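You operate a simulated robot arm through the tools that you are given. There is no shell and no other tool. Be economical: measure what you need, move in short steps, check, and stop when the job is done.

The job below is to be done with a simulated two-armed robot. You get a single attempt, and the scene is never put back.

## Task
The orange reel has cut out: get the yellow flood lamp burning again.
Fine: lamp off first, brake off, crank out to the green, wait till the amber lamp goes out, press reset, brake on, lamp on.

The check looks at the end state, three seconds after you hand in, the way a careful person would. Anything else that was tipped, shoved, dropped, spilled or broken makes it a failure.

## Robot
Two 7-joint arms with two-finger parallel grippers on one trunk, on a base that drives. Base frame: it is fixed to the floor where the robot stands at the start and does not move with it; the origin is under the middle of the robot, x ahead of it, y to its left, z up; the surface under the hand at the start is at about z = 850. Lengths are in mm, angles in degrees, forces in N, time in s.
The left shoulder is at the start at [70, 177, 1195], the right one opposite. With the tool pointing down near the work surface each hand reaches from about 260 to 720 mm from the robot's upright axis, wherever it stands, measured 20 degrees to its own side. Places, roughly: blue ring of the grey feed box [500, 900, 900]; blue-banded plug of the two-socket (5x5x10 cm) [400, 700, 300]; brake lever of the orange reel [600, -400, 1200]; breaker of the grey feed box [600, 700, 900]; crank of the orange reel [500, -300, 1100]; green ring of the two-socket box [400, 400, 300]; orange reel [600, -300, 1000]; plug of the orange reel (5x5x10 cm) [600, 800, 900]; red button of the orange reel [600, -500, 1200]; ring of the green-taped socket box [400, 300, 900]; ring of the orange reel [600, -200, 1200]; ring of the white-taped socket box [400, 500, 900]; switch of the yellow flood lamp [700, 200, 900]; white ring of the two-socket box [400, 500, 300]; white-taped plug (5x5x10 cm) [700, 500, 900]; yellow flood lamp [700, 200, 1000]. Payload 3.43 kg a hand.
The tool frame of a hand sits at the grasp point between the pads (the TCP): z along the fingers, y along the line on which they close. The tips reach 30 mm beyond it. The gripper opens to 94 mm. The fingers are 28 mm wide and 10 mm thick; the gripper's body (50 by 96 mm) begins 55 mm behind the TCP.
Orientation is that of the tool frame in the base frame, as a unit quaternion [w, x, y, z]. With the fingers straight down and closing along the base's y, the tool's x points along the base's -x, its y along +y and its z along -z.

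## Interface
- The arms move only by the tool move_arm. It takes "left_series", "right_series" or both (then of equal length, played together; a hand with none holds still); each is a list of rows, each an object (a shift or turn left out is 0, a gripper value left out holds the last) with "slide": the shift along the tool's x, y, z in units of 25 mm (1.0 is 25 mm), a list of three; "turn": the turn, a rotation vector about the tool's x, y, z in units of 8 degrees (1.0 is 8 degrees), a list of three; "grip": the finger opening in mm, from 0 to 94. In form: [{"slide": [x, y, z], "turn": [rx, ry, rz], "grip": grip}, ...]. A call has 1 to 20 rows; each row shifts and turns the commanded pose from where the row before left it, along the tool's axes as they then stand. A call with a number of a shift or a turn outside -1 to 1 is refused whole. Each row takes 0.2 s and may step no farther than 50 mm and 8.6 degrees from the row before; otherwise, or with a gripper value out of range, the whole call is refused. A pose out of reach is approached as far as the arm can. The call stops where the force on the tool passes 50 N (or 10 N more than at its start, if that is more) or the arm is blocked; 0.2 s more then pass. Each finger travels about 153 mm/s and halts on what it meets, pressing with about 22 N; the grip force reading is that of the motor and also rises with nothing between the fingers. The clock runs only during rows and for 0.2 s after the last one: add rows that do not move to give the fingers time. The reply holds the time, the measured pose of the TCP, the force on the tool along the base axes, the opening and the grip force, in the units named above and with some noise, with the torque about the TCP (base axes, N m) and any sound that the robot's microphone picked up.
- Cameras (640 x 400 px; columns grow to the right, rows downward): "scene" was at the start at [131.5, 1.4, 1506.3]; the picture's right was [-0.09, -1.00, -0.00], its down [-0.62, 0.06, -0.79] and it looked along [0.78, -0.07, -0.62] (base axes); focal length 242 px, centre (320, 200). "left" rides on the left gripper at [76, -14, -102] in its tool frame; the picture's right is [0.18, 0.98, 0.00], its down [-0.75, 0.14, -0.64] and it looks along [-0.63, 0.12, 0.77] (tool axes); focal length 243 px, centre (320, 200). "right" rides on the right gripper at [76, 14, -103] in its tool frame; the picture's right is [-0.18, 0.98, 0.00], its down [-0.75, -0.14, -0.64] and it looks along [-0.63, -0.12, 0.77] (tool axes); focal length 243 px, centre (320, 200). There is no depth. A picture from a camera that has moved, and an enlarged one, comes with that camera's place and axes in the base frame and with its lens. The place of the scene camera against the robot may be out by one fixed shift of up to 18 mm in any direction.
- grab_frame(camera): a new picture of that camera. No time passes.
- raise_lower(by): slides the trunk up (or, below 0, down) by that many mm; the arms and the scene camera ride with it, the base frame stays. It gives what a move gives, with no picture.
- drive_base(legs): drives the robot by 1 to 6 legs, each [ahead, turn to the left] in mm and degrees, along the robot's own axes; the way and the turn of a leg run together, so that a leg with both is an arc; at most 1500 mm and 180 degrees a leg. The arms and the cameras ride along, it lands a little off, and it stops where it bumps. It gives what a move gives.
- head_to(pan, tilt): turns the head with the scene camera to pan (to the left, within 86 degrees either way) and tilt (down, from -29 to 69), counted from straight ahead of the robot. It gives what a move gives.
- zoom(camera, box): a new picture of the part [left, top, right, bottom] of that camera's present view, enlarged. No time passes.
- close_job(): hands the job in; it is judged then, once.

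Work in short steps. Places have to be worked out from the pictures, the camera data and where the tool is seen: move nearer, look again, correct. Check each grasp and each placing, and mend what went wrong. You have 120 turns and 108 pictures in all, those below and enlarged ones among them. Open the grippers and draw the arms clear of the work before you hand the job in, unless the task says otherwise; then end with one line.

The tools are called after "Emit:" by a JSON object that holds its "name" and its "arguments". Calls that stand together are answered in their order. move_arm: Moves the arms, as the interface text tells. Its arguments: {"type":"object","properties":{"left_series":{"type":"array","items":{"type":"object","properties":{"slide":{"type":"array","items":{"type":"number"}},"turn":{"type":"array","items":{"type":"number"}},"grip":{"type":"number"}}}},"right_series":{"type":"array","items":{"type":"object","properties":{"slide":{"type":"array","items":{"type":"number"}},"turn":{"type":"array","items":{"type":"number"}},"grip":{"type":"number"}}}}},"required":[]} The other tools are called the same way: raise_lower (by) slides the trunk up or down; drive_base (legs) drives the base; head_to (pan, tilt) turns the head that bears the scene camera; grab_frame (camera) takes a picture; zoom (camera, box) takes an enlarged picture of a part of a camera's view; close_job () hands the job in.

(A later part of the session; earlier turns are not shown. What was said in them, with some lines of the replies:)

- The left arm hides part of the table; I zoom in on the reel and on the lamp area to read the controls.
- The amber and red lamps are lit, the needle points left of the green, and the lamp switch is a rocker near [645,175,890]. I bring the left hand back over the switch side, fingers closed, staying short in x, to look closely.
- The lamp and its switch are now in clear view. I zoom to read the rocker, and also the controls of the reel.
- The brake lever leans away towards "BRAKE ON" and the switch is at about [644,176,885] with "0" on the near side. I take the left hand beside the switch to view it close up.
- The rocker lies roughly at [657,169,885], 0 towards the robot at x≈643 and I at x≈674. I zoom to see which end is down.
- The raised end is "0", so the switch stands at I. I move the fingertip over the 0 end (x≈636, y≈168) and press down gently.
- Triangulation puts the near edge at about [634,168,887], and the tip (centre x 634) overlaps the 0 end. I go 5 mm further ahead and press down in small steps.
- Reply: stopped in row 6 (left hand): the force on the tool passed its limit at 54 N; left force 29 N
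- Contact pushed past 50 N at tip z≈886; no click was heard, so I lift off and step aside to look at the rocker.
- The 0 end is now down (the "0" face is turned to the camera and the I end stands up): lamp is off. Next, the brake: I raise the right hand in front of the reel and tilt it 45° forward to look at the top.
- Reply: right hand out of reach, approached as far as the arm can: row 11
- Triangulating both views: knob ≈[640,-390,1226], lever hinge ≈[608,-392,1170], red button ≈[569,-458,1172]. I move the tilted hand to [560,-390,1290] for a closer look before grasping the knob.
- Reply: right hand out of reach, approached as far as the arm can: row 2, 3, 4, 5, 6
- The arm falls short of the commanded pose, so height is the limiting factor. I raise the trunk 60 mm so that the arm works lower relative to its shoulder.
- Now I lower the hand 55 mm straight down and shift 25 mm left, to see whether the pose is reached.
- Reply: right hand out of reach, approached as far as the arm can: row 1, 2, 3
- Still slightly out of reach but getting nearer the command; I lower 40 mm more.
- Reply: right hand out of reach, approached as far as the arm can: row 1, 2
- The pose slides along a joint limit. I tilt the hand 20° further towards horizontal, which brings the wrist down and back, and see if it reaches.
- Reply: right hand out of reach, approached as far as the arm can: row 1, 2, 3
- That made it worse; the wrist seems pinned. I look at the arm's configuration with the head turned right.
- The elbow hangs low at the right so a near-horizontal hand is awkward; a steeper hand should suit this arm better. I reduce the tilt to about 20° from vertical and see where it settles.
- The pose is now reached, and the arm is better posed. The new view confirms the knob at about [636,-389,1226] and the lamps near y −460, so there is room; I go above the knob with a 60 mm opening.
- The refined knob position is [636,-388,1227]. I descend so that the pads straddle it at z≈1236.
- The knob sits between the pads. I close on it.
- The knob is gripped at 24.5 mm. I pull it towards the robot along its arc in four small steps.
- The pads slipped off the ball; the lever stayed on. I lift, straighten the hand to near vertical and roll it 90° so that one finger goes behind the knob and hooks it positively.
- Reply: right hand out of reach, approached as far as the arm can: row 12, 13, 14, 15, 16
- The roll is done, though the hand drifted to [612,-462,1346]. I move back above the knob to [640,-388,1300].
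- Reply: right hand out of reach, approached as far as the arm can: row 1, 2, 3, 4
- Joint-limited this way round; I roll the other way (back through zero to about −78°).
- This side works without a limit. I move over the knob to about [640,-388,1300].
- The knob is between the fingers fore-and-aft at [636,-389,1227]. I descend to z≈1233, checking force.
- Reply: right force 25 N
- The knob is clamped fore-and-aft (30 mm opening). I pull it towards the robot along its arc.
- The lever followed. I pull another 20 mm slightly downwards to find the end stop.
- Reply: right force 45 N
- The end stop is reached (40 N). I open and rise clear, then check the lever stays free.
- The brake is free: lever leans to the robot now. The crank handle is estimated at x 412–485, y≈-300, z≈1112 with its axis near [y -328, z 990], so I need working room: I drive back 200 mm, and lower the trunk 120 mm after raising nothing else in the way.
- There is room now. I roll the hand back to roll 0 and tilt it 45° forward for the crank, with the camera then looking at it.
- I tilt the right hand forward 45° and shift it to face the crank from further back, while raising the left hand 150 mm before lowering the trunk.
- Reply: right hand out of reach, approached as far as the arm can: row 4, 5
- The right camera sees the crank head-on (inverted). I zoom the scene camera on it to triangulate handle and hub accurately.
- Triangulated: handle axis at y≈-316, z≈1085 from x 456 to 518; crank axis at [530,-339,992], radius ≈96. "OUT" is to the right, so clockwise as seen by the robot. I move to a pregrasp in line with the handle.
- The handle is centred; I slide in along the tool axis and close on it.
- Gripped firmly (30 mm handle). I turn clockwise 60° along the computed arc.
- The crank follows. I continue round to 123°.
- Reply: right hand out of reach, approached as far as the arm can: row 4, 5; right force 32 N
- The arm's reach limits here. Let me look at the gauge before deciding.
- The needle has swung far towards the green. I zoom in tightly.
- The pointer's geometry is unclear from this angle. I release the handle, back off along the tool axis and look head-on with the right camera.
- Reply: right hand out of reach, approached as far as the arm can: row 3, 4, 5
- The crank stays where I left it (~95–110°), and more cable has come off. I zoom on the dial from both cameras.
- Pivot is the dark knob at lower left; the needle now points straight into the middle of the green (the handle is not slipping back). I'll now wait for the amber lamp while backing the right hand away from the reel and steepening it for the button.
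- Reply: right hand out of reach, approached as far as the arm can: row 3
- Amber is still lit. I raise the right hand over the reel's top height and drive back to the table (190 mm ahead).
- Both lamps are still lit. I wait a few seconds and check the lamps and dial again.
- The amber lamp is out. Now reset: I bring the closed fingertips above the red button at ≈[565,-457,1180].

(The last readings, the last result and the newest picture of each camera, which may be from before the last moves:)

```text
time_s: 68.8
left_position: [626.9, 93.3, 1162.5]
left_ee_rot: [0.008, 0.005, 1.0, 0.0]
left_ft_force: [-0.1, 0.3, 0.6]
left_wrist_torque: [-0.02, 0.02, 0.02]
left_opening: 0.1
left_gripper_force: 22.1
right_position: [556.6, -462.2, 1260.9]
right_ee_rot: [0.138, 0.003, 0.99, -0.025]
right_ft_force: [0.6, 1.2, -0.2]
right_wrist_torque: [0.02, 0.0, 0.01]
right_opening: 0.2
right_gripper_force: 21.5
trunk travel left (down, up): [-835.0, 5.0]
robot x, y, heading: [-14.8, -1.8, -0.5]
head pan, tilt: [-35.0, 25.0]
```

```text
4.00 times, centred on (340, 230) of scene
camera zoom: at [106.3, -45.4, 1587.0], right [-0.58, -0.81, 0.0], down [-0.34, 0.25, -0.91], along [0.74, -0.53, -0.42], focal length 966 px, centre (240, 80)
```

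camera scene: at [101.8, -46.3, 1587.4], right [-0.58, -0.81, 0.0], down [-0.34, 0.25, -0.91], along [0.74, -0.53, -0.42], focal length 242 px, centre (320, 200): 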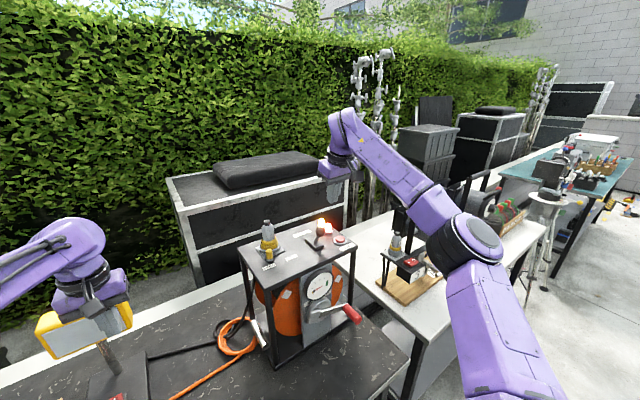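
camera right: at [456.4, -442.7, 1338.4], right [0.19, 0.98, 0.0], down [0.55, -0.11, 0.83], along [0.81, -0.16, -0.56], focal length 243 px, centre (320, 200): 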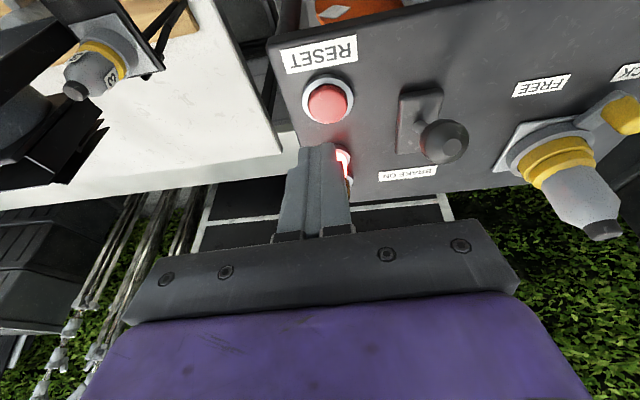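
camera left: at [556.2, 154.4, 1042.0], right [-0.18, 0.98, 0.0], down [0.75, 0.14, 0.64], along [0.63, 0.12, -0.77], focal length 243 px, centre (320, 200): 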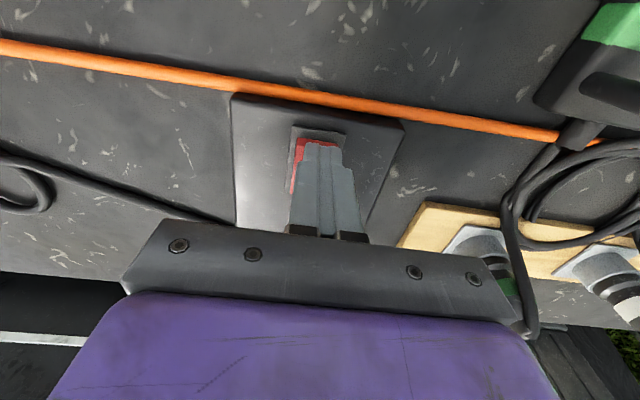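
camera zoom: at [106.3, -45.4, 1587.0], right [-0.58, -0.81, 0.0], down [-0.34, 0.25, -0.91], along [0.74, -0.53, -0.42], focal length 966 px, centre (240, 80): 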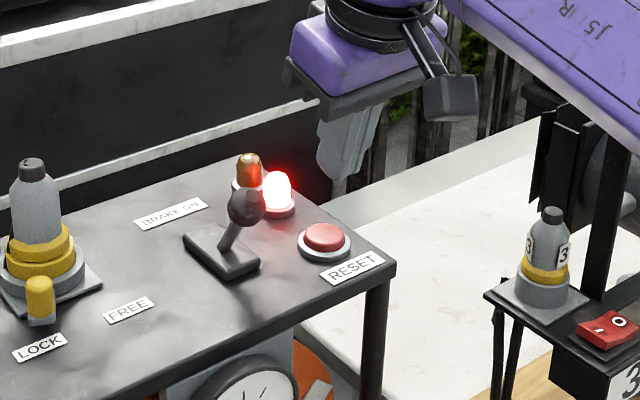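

The triangulated button is [571,-460,1168]. I descend to just above it, then press in 5 mm steps.

Emit:
{"name": "move_arm", "arguments": {"right_series": [{"slide": [0.17, 0.03, 0.78]}, {"slide": [0.17, 0.03, 0.78]}, {"slide": [0.17, 0.03, 0.78]}, {"slide": [0.054, 0, 0.19]}, {"slide": [0.054, 0, 0.19]}, {"slide": [0.054, 0, 0.19]}, {"slide": [0.054, 0, 0.19]}]}}

Emit:
{"name": "zoom", "arguments": {"camera": "scene", "box": [280, 180, 400, 280]}}

```text
time_s: 70.1
left_position: [620.8, 96.3, 1165.5]
left_ee_rot: [0.01, 0.005, 1.0, -0.003]
left_ft_force: [-0.2, -0.2, 0.9]
left_wrist_torque: [-0.01, -0.03, 0.01]
left_opening: 0.1
left_gripper_force: 22.2
right_position: [557.9, -462.1, 1206.4]
right_ee_rot: [0.155, 0.002, 0.988, -0.029]
right_ft_force: [4.9, -2.5, 21.0]
right_wrist_torque: [-0.01, -0.08, 0.01]
right_opening: 0.0
right_gripper_force: 21.9
trunk travel left (down, up): [-835.0, 5.0]
robot x, y, heading: [-14.1, 0.1, -0.5]
head pan, tilt: [-35.0, 25.0]
heard: click
stopped in row 6 (right hand): the force on the tool passed its limit at 53 N (the readings are from after the stop); the commanded pose is now the measured one
```

```text
4.00 times, centred on (340, 230) of scene
camera zoom: at [98.6, -41.2, 1588.0], right [-0.58, -0.81, 0.0], down [-0.34, 0.24, -0.91], along [0.74, -0.53, -0.42], focal length 966 px, centre (240, 80)
```

zoom: 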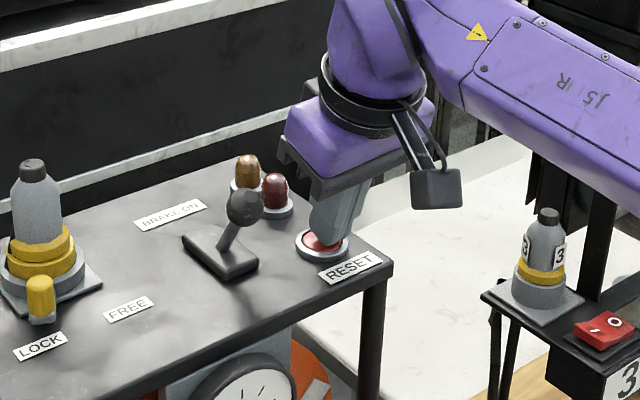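

The reset clicked and the red lamp is out. Next, brake on: I lift, move to the robot side of the knob (knob now ≈[572,-389,1225]) and look.

Emit:
{"name": "move_arm", "arguments": {"right_series": [{"slide": [-0.2, 0, -0.7]}, {"slide": [-0.2, 0, -0.7]}, {"slide": [-0.2, 0, -0.7]}, {"slide": [0.39, 0.97, -0.12]}, {"slide": [0.39, 0.97, -0.12]}, {"slide": [0.39, 0.97, -0.12]}, {"slide": [0.22, 0, 0.77]}, {}]}}

Emit:
{"name": "grab_frame", "arguments": {"camera": "right"}}

Emit:
{"name": "zoom", "arguments": {"camera": "scene", "box": [280, 180, 400, 280]}}

```text
time_s: 71.9
left_position: [626.7, 92.3, 1160.3]
left_ee_rot: [0.007, 0.005, 1.0, 0.0]
left_ft_force: [0.6, 0.3, -1.1]
left_wrist_torque: [0.01, 0.02, 0.01]
left_opening: 0.0
left_gripper_force: 21.7
right_position: [533.4, -385.4, 1226.4]
right_ee_rot: [0.146, 0.004, 0.989, -0.028]
right_ft_force: [0.1, 0.4, 0.2]
right_wrist_torque: [-0.03, 0.01, 0.03]
right_opening: 0.0
right_gripper_force: 21.8
trunk travel left (down, up): [-835.0, 5.0]
robot x, y, heading: [-15.0, -2.2, -0.7]
head pan, tilt: [-35.0, 25.0]
```

```text
39 pictures are left
camera right: at [431.4, -365.3, 1302.3], right [0.19, 0.98, 0.0], down [0.53, -0.11, 0.84], along [0.82, -0.16, -0.54], focal length 243 px, centre (320, 200)
```

right: 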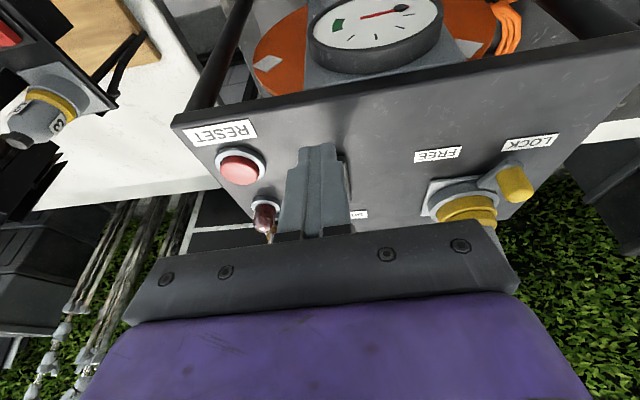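

```text
4.00 times, centred on (340, 230) of scene
camera zoom: at [106.1, -45.8, 1587.0], right [-0.58, -0.81, 0.0], down [-0.34, 0.25, -0.91], along [0.74, -0.53, -0.42], focal length 966 px, centre (240, 80)
```

zoom: 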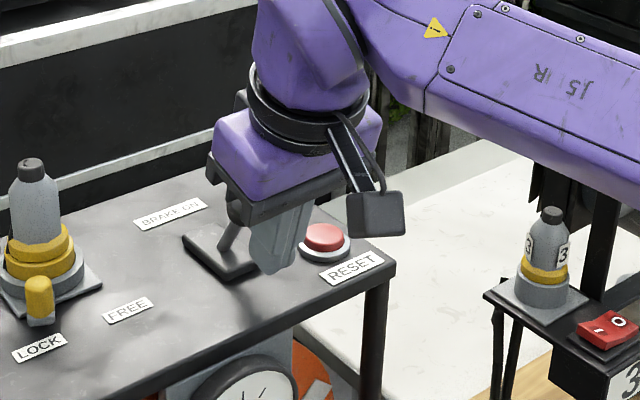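

Fingers are directly in front of the knob. I push it away from the robot in steps.

Emit:
{"name": "move_arm", "arguments": {"right_series": [{"slide": [-0.7, 0, -0.12]}, {"slide": [-0.61, 0, 0.185]}, {"slide": [-0.61, 0, 0.185]}, {"slide": [-0.61, 0, 0.185]}, {"slide": [-0.61, 0, 0.185]}, {"slide": [-0.4, 0, 0.12]}]}}

Emit:
{"name": "zoom", "arguments": {"camera": "scene", "box": [280, 180, 400, 280]}}

```text
time_s: 73.3
left_position: [614.8, 91.2, 1168.6]
left_ee_rot: [0.014, 0.007, 1.0, -0.001]
left_ft_force: [0.5, -0.1, 0.0]
left_wrist_torque: [0.04, 0.01, 0.0]
left_opening: 0.0
left_gripper_force: 22.6
right_position: [604.9, -388.7, 1241.8]
right_ee_rot: [0.144, 0.009, 0.989, -0.023]
right_ft_force: [-44.1, -1.4, 15.0]
right_wrist_torque: [0.15, 0.64, 0.03]
right_opening: 0.1
right_gripper_force: 22.2
trunk travel left (down, up): [-835.0, 5.0]
robot x, y, heading: [-17.2, -0.9, -0.9]
head pan, tilt: [-35.0, 25.0]
stopped in row 6 (right hand): the force on the tool passed its limit at 52 N (the readings are from after the stop); the commanded pose is now the measured one
```

```text
4.00 times, centred on (340, 230) of scene
camera zoom: at [89.9, -45.2, 1588.5], right [-0.59, -0.81, 0.0], down [-0.33, 0.25, -0.91], along [0.74, -0.53, -0.42], focal length 966 px, centre (240, 80)
```

zoom: 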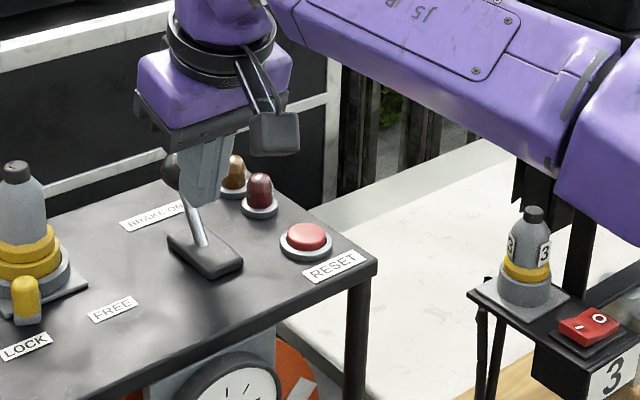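

The lever leans away and the force rose at its stop. I withdraw and check that it stays.

Emit:
{"name": "move_arm", "arguments": {"right_series": [{"slide": [0.95, 0, -0.29]}, {"slide": [0.95, 0, -0.29]}, {"slide": [0.5, 0, -0.8]}, {"slide": [0, 0, -1]}, {"slide": [0, 0, -1]}, {}]}}

Emit:
{"name": "zoom", "arguments": {"camera": "scene", "box": [260, 180, 400, 320]}}

Emit:
{"name": "grab_frame", "arguments": {"camera": "right"}}

```text
time_s: 74.7
left_position: [626.0, 92.3, 1162.3]
left_ee_rot: [0.008, 0.006, 1.0, 0.0]
left_ft_force: [0.9, -1.0, 0.2]
left_wrist_torque: [-0.01, 0.01, 0.0]
left_opening: 0.0
left_gripper_force: 22.3
right_position: [535.3, -386.4, 1300.3]
right_ee_rot: [0.141, 0.007, 0.99, -0.026]
right_ft_force: [0.8, 0.5, 0.0]
right_wrist_torque: [0.01, 0.0, 0.04]
right_opening: 0.1
right_gripper_force: 22.1
trunk travel left (down, up): [-835.0, 5.0]
robot x, y, heading: [-14.7, 1.7, -0.7]
head pan, tilt: [-35.0, 25.0]
```

```text
2.86 times, centred on (330, 250) of scene
camera zoom: at [104.5, -46.4, 1587.1], right [-0.58, -0.81, 0.0], down [-0.34, 0.25, -0.91], along [0.74, -0.53, -0.42], focal length 690 px, centre (291, 57)
```

zoom: 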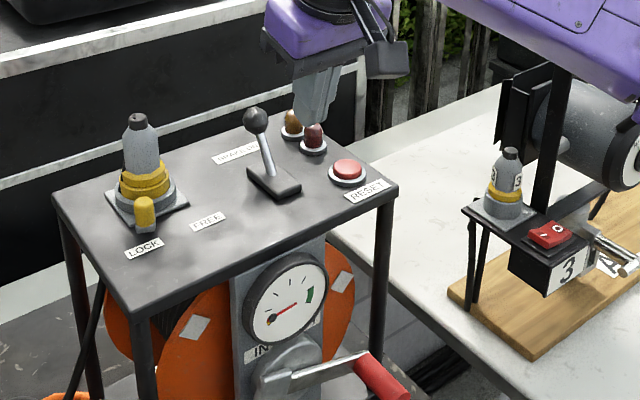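

```text
35 pictures are left
camera right: at [435.1, -366.2, 1375.9], right [0.2, 0.98, 0.0], down [0.54, -0.11, 0.83], along [0.82, -0.16, -0.55], focal length 243 px, centre (320, 200)
```

right: 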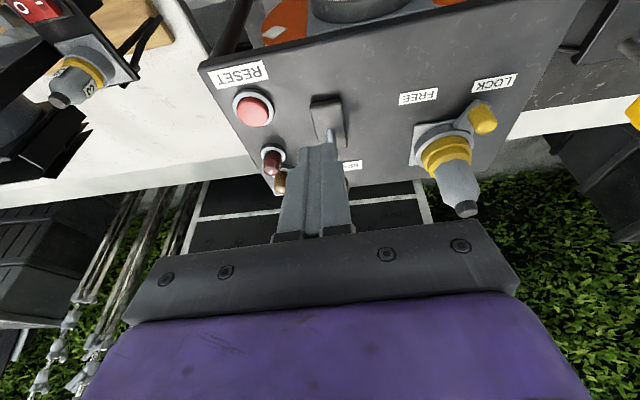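

Brake is on, both lamps out and the needle is in the green. Now lamp on: I tilt the left hand 20° forward (keeping it clear of the lamp head) and come above the switch's "I" end.

Emit:
{"name": "move_arm", "arguments": {"left_series": [{"turn": [0, -0.83, 0]}, {"turn": [0, -0.83, 0]}, {"turn": [0, -0.83, 0]}, {"slide": [-0.4, 1, 0.15]}, {"slide": [-0.4, 1, 0.15]}, {"slide": [-0.4, 1, 0.15]}, {"slide": [0.34, 0, 0.94]}, {"slide": [0.34, 0, 0.94]}, {"slide": [0.34, 0, 0.94]}, {"slide": [0.34, 0, 0.94]}, {}]}}

Emit:
{"name": "head_to", "arguments": {"pan": 10, "tilt": 40}}

Emit:
{"name": "grab_frame", "arguments": {"camera": "left"}}

Emit:
{"name": "grab_frame", "arguments": {"camera": "scene"}}

```text
time_s: 77.1
left_position: [658.7, 167.6, 1060.4]
left_ee_rot: [0.181, 0.006, 0.983, -0.001]
left_ft_force: [0.7, 0.2, -0.4]
left_wrist_torque: [-0.01, 0.01, 0.0]
left_opening: 0.0
left_gripper_force: 21.8
right_position: [536.3, -386.3, 1300.6]
right_ee_rot: [0.14, 0.007, 0.99, -0.026]
right_ft_force: [-0.5, 0.2, 0.9]
right_wrist_torque: [0.03, -0.01, -0.03]
right_opening: 0.0
right_gripper_force: 21.7
trunk travel left (down, up): [-835.0, 5.0]
robot x, y, heading: [-14.4, 1.9, -0.6]
head pan, tilt: [-35.0, 25.0]
```

```text
time_s: 78.2
left_position: [659.5, 167.0, 1059.9]
left_ee_rot: [0.181, 0.006, 0.983, -0.002]
left_ft_force: [-0.1, -0.2, 0.4]
left_wrist_torque: [0.0, 0.03, 0.01]
left_opening: 0.0
left_gripper_force: 22.0
right_position: [536.7, -386.8, 1298.7]
right_ee_rot: [0.14, 0.006, 0.99, -0.025]
right_ft_force: [0.5, 0.3, 0.1]
right_wrist_torque: [-0.03, -0.03, 0.0]
right_opening: 0.3
right_gripper_force: 21.6
trunk travel left (down, up): [-835.0, 5.0]
robot x, y, heading: [-13.3, 1.6, -0.7]
head pan, tilt: [10.0, 40.0]
```

```text
34 pictures are left
camera left: at [551.2, 155.9, 1129.8], right [-0.16, 0.98, -0.07], down [0.48, 0.14, 0.87], along [0.86, 0.11, -0.49], focal length 243 px, centre (320, 200)
```

left: 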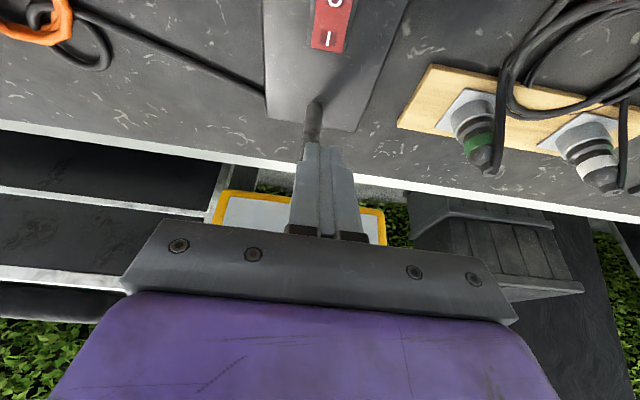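

```text
33 pictures are left
camera scene: at [114.3, 21.2, 1563.7], right [0.16, -0.99, 0.0], down [-0.63, -0.1, -0.77], along [0.76, 0.12, -0.64], focal length 242 px, centre (320, 200)
```

scene: 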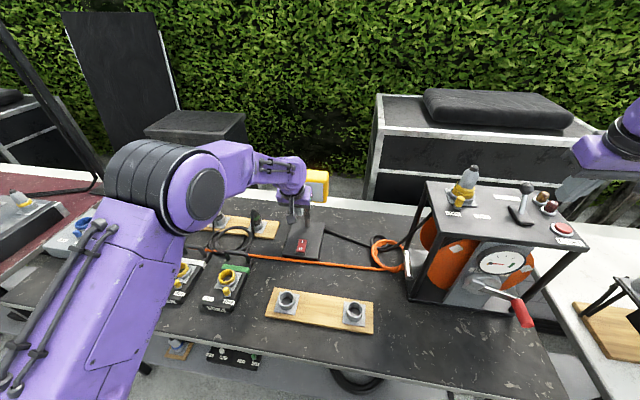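

The I end lies at about [676,166,893] and the tip is right above it with the hand leaning away from the lamp head. I descend to just above.

Emit:
{"name": "move_arm", "arguments": {"left_series": [{"slide": [0.27, 0, 0.92]}, {"slide": [0.27, 0, 0.92]}, {"slide": [0.27, 0, 0.92]}, {"slide": [0.27, 0, 0.92]}, {"slide": [0.27, 0, 0.92]}, {}]}}

Emit:
{"name": "grab_frame", "arguments": {"camera": "left"}}

Emit:
{"name": "zoom", "arguments": {"camera": "scene", "box": [250, 150, 370, 270]}}

```text
time_s: 79.6
left_position: [670.7, 165.3, 941.7]
left_ee_rot: [0.181, 0.006, 0.983, -0.001]
left_ft_force: [-0.2, 0.7, 0.2]
left_wrist_torque: [-0.01, 0.0, 0.03]
left_opening: 0.1
left_gripper_force: 22.0
right_position: [536.8, -385.7, 1300.5]
right_ee_rot: [0.142, 0.006, 0.99, -0.026]
right_ft_force: [0.5, 0.2, -0.2]
right_wrist_torque: [-0.04, 0.03, 0.0]
right_opening: 0.0
right_gripper_force: 21.8
trunk travel left (down, up): [-835.0, 5.0]
robot x, y, heading: [-16.4, 1.8, -0.8]
head pan, tilt: [10.0, 40.0]
```

```text
32 pictures are left
camera left: at [561.8, 153.6, 1011.1], right [-0.16, 0.98, -0.07], down [0.48, 0.14, 0.87], along [0.86, 0.11, -0.49], focal length 243 px, centre (320, 200)
```

left: 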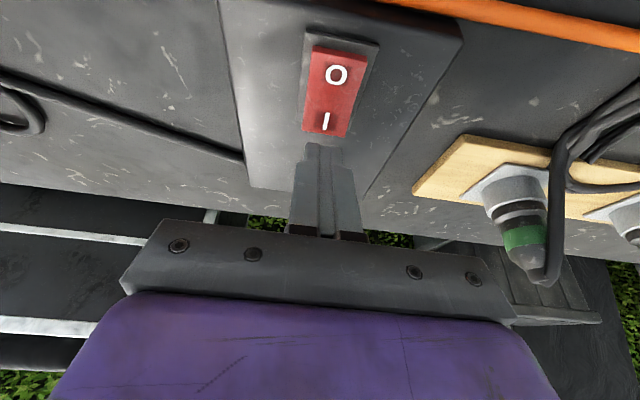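

```text
3.33 times, centred on (310, 210) of scene
camera zoom: at [113.7, 21.3, 1563.8], right [0.16, -0.99, 0.0], down [-0.63, -0.1, -0.77], along [0.76, 0.12, -0.64], focal length 805 px, centre (353, 167)
```

zoom: 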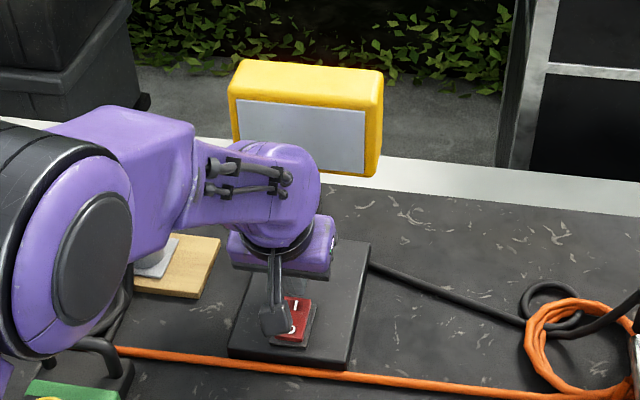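

The tip is over the I end (x≈681 vs end edge 683). I shift 4 mm back and press down in small steps.

Emit:
{"name": "move_arm", "arguments": {"left_series": [{"slide": [0.28, 0.03, 0.33]}, {"slide": [0.136, 0, 0.376]}, {"slide": [0.068, 0, 0.188]}, {"slide": [0.068, 0, 0.188]}, {"slide": [0.068, 0, 0.188]}, {"slide": [0.068, 0, 0.188]}]}}

Emit:
{"name": "zoom", "arguments": {"camera": "scene", "box": [250, 150, 370, 270]}}

```text
time_s: 80.9
left_position: [673.3, 166.5, 919.5]
left_ee_rot: [0.194, 0.005, 0.981, -0.001]
left_ft_force: [3.1, -0.7, 6.0]
left_wrist_torque: [0.07, 0.35, 0.02]
left_opening: 0.0
left_gripper_force: 21.2
right_position: [532.2, -387.2, 1300.9]
right_ee_rot: [0.143, 0.006, 0.989, -0.024]
right_ft_force: [0.6, 0.2, -0.1]
right_wrist_torque: [-0.03, 0.01, 0.01]
right_opening: 0.3
right_gripper_force: 22.6
trunk travel left (down, up): [-835.0, 5.0]
robot x, y, heading: [-18.4, 0.9, -0.8]
head pan, tilt: [10.0, 40.0]
stopped in row 6 (left hand): the force on the tool passed its limit at 53 N (the readings are from after the stop); the commanded pose is now the measured one
```

```text
3.33 times, centred on (310, 210) of scene
camera zoom: at [109.0, 20.6, 1564.0], right [0.16, -0.99, 0.0], down [-0.63, -0.1, -0.77], along [0.76, 0.12, -0.64], focal length 805 px, centre (353, 167)
```

zoom: 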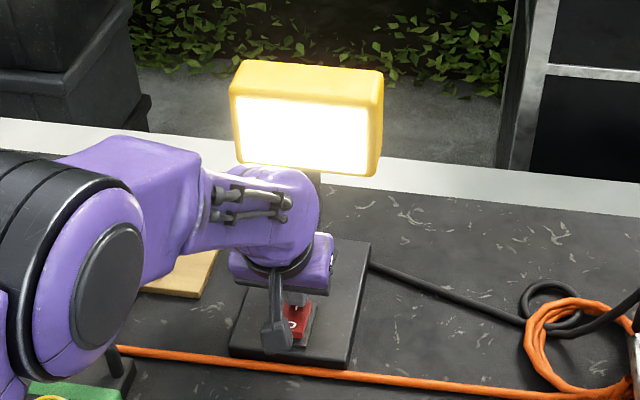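

The flood lamp burns. I retract both hands: left straight up and back, right back off the reel, then open the grippers.

Emit:
{"name": "move_arm", "arguments": {"left_series": [{"slide": [-0.34, 0, -0.9]}, {"slide": [-0.34, 0, -0.9]}, {"slide": [-0.34, 0, -0.9]}, {"slide": [-0.34, 0, -0.9]}, {"slide": [-0.34, 0, -0.9]}, {"slide": [0.9, 0, -0.3]}, {"slide": [0.9, 0, -0.3]}, {"slide": [0.9, 0, -0.3]}, {"slide": [0.9, 0, -0.3]}, {"slide": [0.9, 0, -0.3]}, {"grip": 90}, {}, {}], "right_series": [{}, {}, {}, {}, {"slide": [0.9, 0, -0.28]}, {"slide": [0.9, 0, -0.28]}, {"slide": [0.9, 0, -0.28]}, {"slide": [0.9, 0, -0.28]}, {"slide": [0.9, 0, -0.28]}, {}, {"grip": 90}, {}, {}]}}

Emit:
{"name": "head_to", "arguments": {"pan": -10, "tilt": 38}}

Emit:
{"name": "grab_frame", "arguments": {"camera": "scene"}}

```text
time_s: 83.7
left_position: [551.7, 168.1, 1027.4]
left_ee_rot: [0.19, 0.006, 0.982, -0.001]
left_ft_force: [-0.1, 0.0, -0.4]
left_wrist_torque: [0.01, 0.02, -0.01]
left_opening: 90.0
left_gripper_force: 0.0
right_position: [419.6, -382.0, 1301.1]
right_ee_rot: [0.14, 0.006, 0.99, -0.025]
right_ft_force: [-0.4, -0.6, -0.3]
right_wrist_torque: [-0.02, 0.02, 0.01]
right_opening: 89.9
right_gripper_force: 0.0
trunk travel left (down, up): [-835.0, 5.0]
robot x, y, heading: [-13.3, -3.5, -0.7]
head pan, tilt: [10.0, 40.0]
```

```text
time_s: 84.5
left_position: [550.8, 167.9, 1025.8]
left_ee_rot: [0.19, 0.005, 0.982, -0.001]
left_ft_force: [-0.1, 0.0, -1.1]
left_wrist_torque: [-0.03, 0.0, 0.01]
left_opening: 89.9
left_gripper_force: 0.0
right_position: [420.6, -381.9, 1301.4]
right_ee_rot: [0.14, 0.006, 0.99, -0.025]
right_ft_force: [-0.1, -0.3, 0.1]
right_wrist_torque: [0.02, 0.0, 0.03]
right_opening: 89.9
right_gripper_force: 0.0
trunk travel left (down, up): [-835.0, 5.0]
robot x, y, heading: [-17.2, 0.0, -0.9]
head pan, tilt: [-10.0, 38.0]
```

```text
29 pictures are left
camera scene: at [115.2, -8.2, 1566.7], right [-0.18, -0.98, 0.0], down [-0.61, 0.11, -0.79], along [0.77, -0.15, -0.62], focal length 242 px, centre (320, 200)
```

scene: 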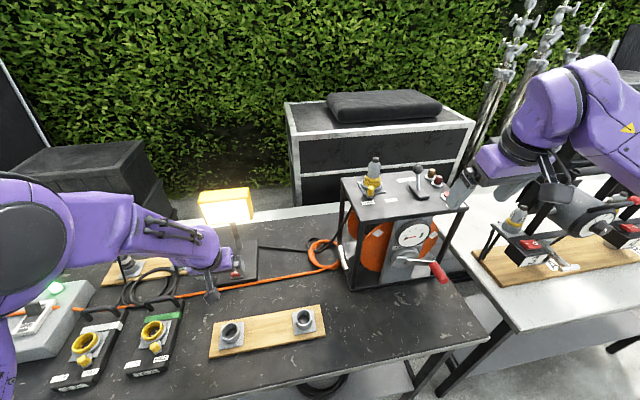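

All looks right: lamp lit, reel lamps dark, brake on. I wait 4 s more and verify that it holds before handing in.

Emit:
{"name": "move_arm", "arguments": {"left_series": [{"slide": [0.5, 0, -0.8]}, {"slide": [0.5, 0, -0.8]}, {}, {}, {}, {}, {}, {}, {}, {}, {}, {}, {}, {}, {}, {}, {}, {}, {}, {}]}}

Emit:
{"name": "zoom", "arguments": {"camera": "scene", "box": [330, 130, 480, 300]}}

Emit:
{"name": "zoom", "arguments": {"camera": "scene", "box": [170, 160, 310, 300]}}

```text
time_s: 88.8
left_position: [515.9, 168.4, 1054.8]
left_ee_rot: [0.19, 0.005, 0.982, -0.001]
left_ft_force: [0.2, 0.4, -0.1]
left_wrist_torque: [0.01, 0.01, 0.03]
left_opening: 90.1
left_gripper_force: 0.1
right_position: [420.1, -381.4, 1301.5]
right_ee_rot: [0.141, 0.006, 0.99, -0.025]
right_ft_force: [-1.4, -0.8, -0.2]
right_wrist_torque: [0.02, -0.02, -0.03]
right_opening: 90.2
right_gripper_force: 0.0
trunk travel left (down, up): [-835.0, 5.0]
robot x, y, heading: [-14.3, 1.7, -0.8]
head pan, tilt: [-10.0, 38.0]
```

```text
2.35 times, centred on (405, 215) of scene
camera zoom: at [115.2, -8.4, 1566.7], right [-0.19, -0.98, 0.0], down [-0.6, 0.11, -0.79], along [0.77, -0.15, -0.62], focal length 568 px, centre (120, 165)
```

zoom: 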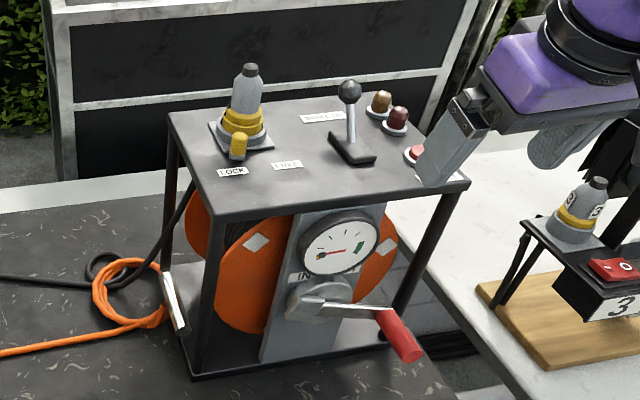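

```text
2.86 times, centred on (240, 230) of scene
camera zoom: at [115.2, -8.4, 1566.7], right [-0.19, -0.98, 0.0], down [-0.6, 0.11, -0.79], along [0.77, -0.15, -0.62], focal length 690 px, centre (549, 114)
```

zoom: 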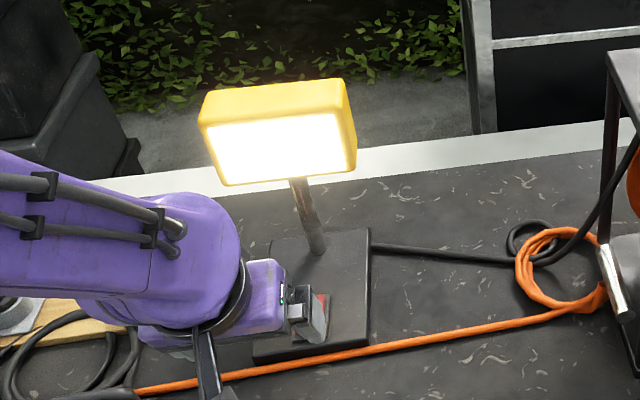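

Everything holds: the lamp is burning, the brake is on, the needle is in the green and both warning lamps are out. I hand the job in.

Emit:
{"name": "close_job", "arguments": {}}

```text
The job is handed in.
```

The yellow flood lamp is burning again: the reel is cranked out to the green and reset, the brake is on, and both its warning lamps are out.
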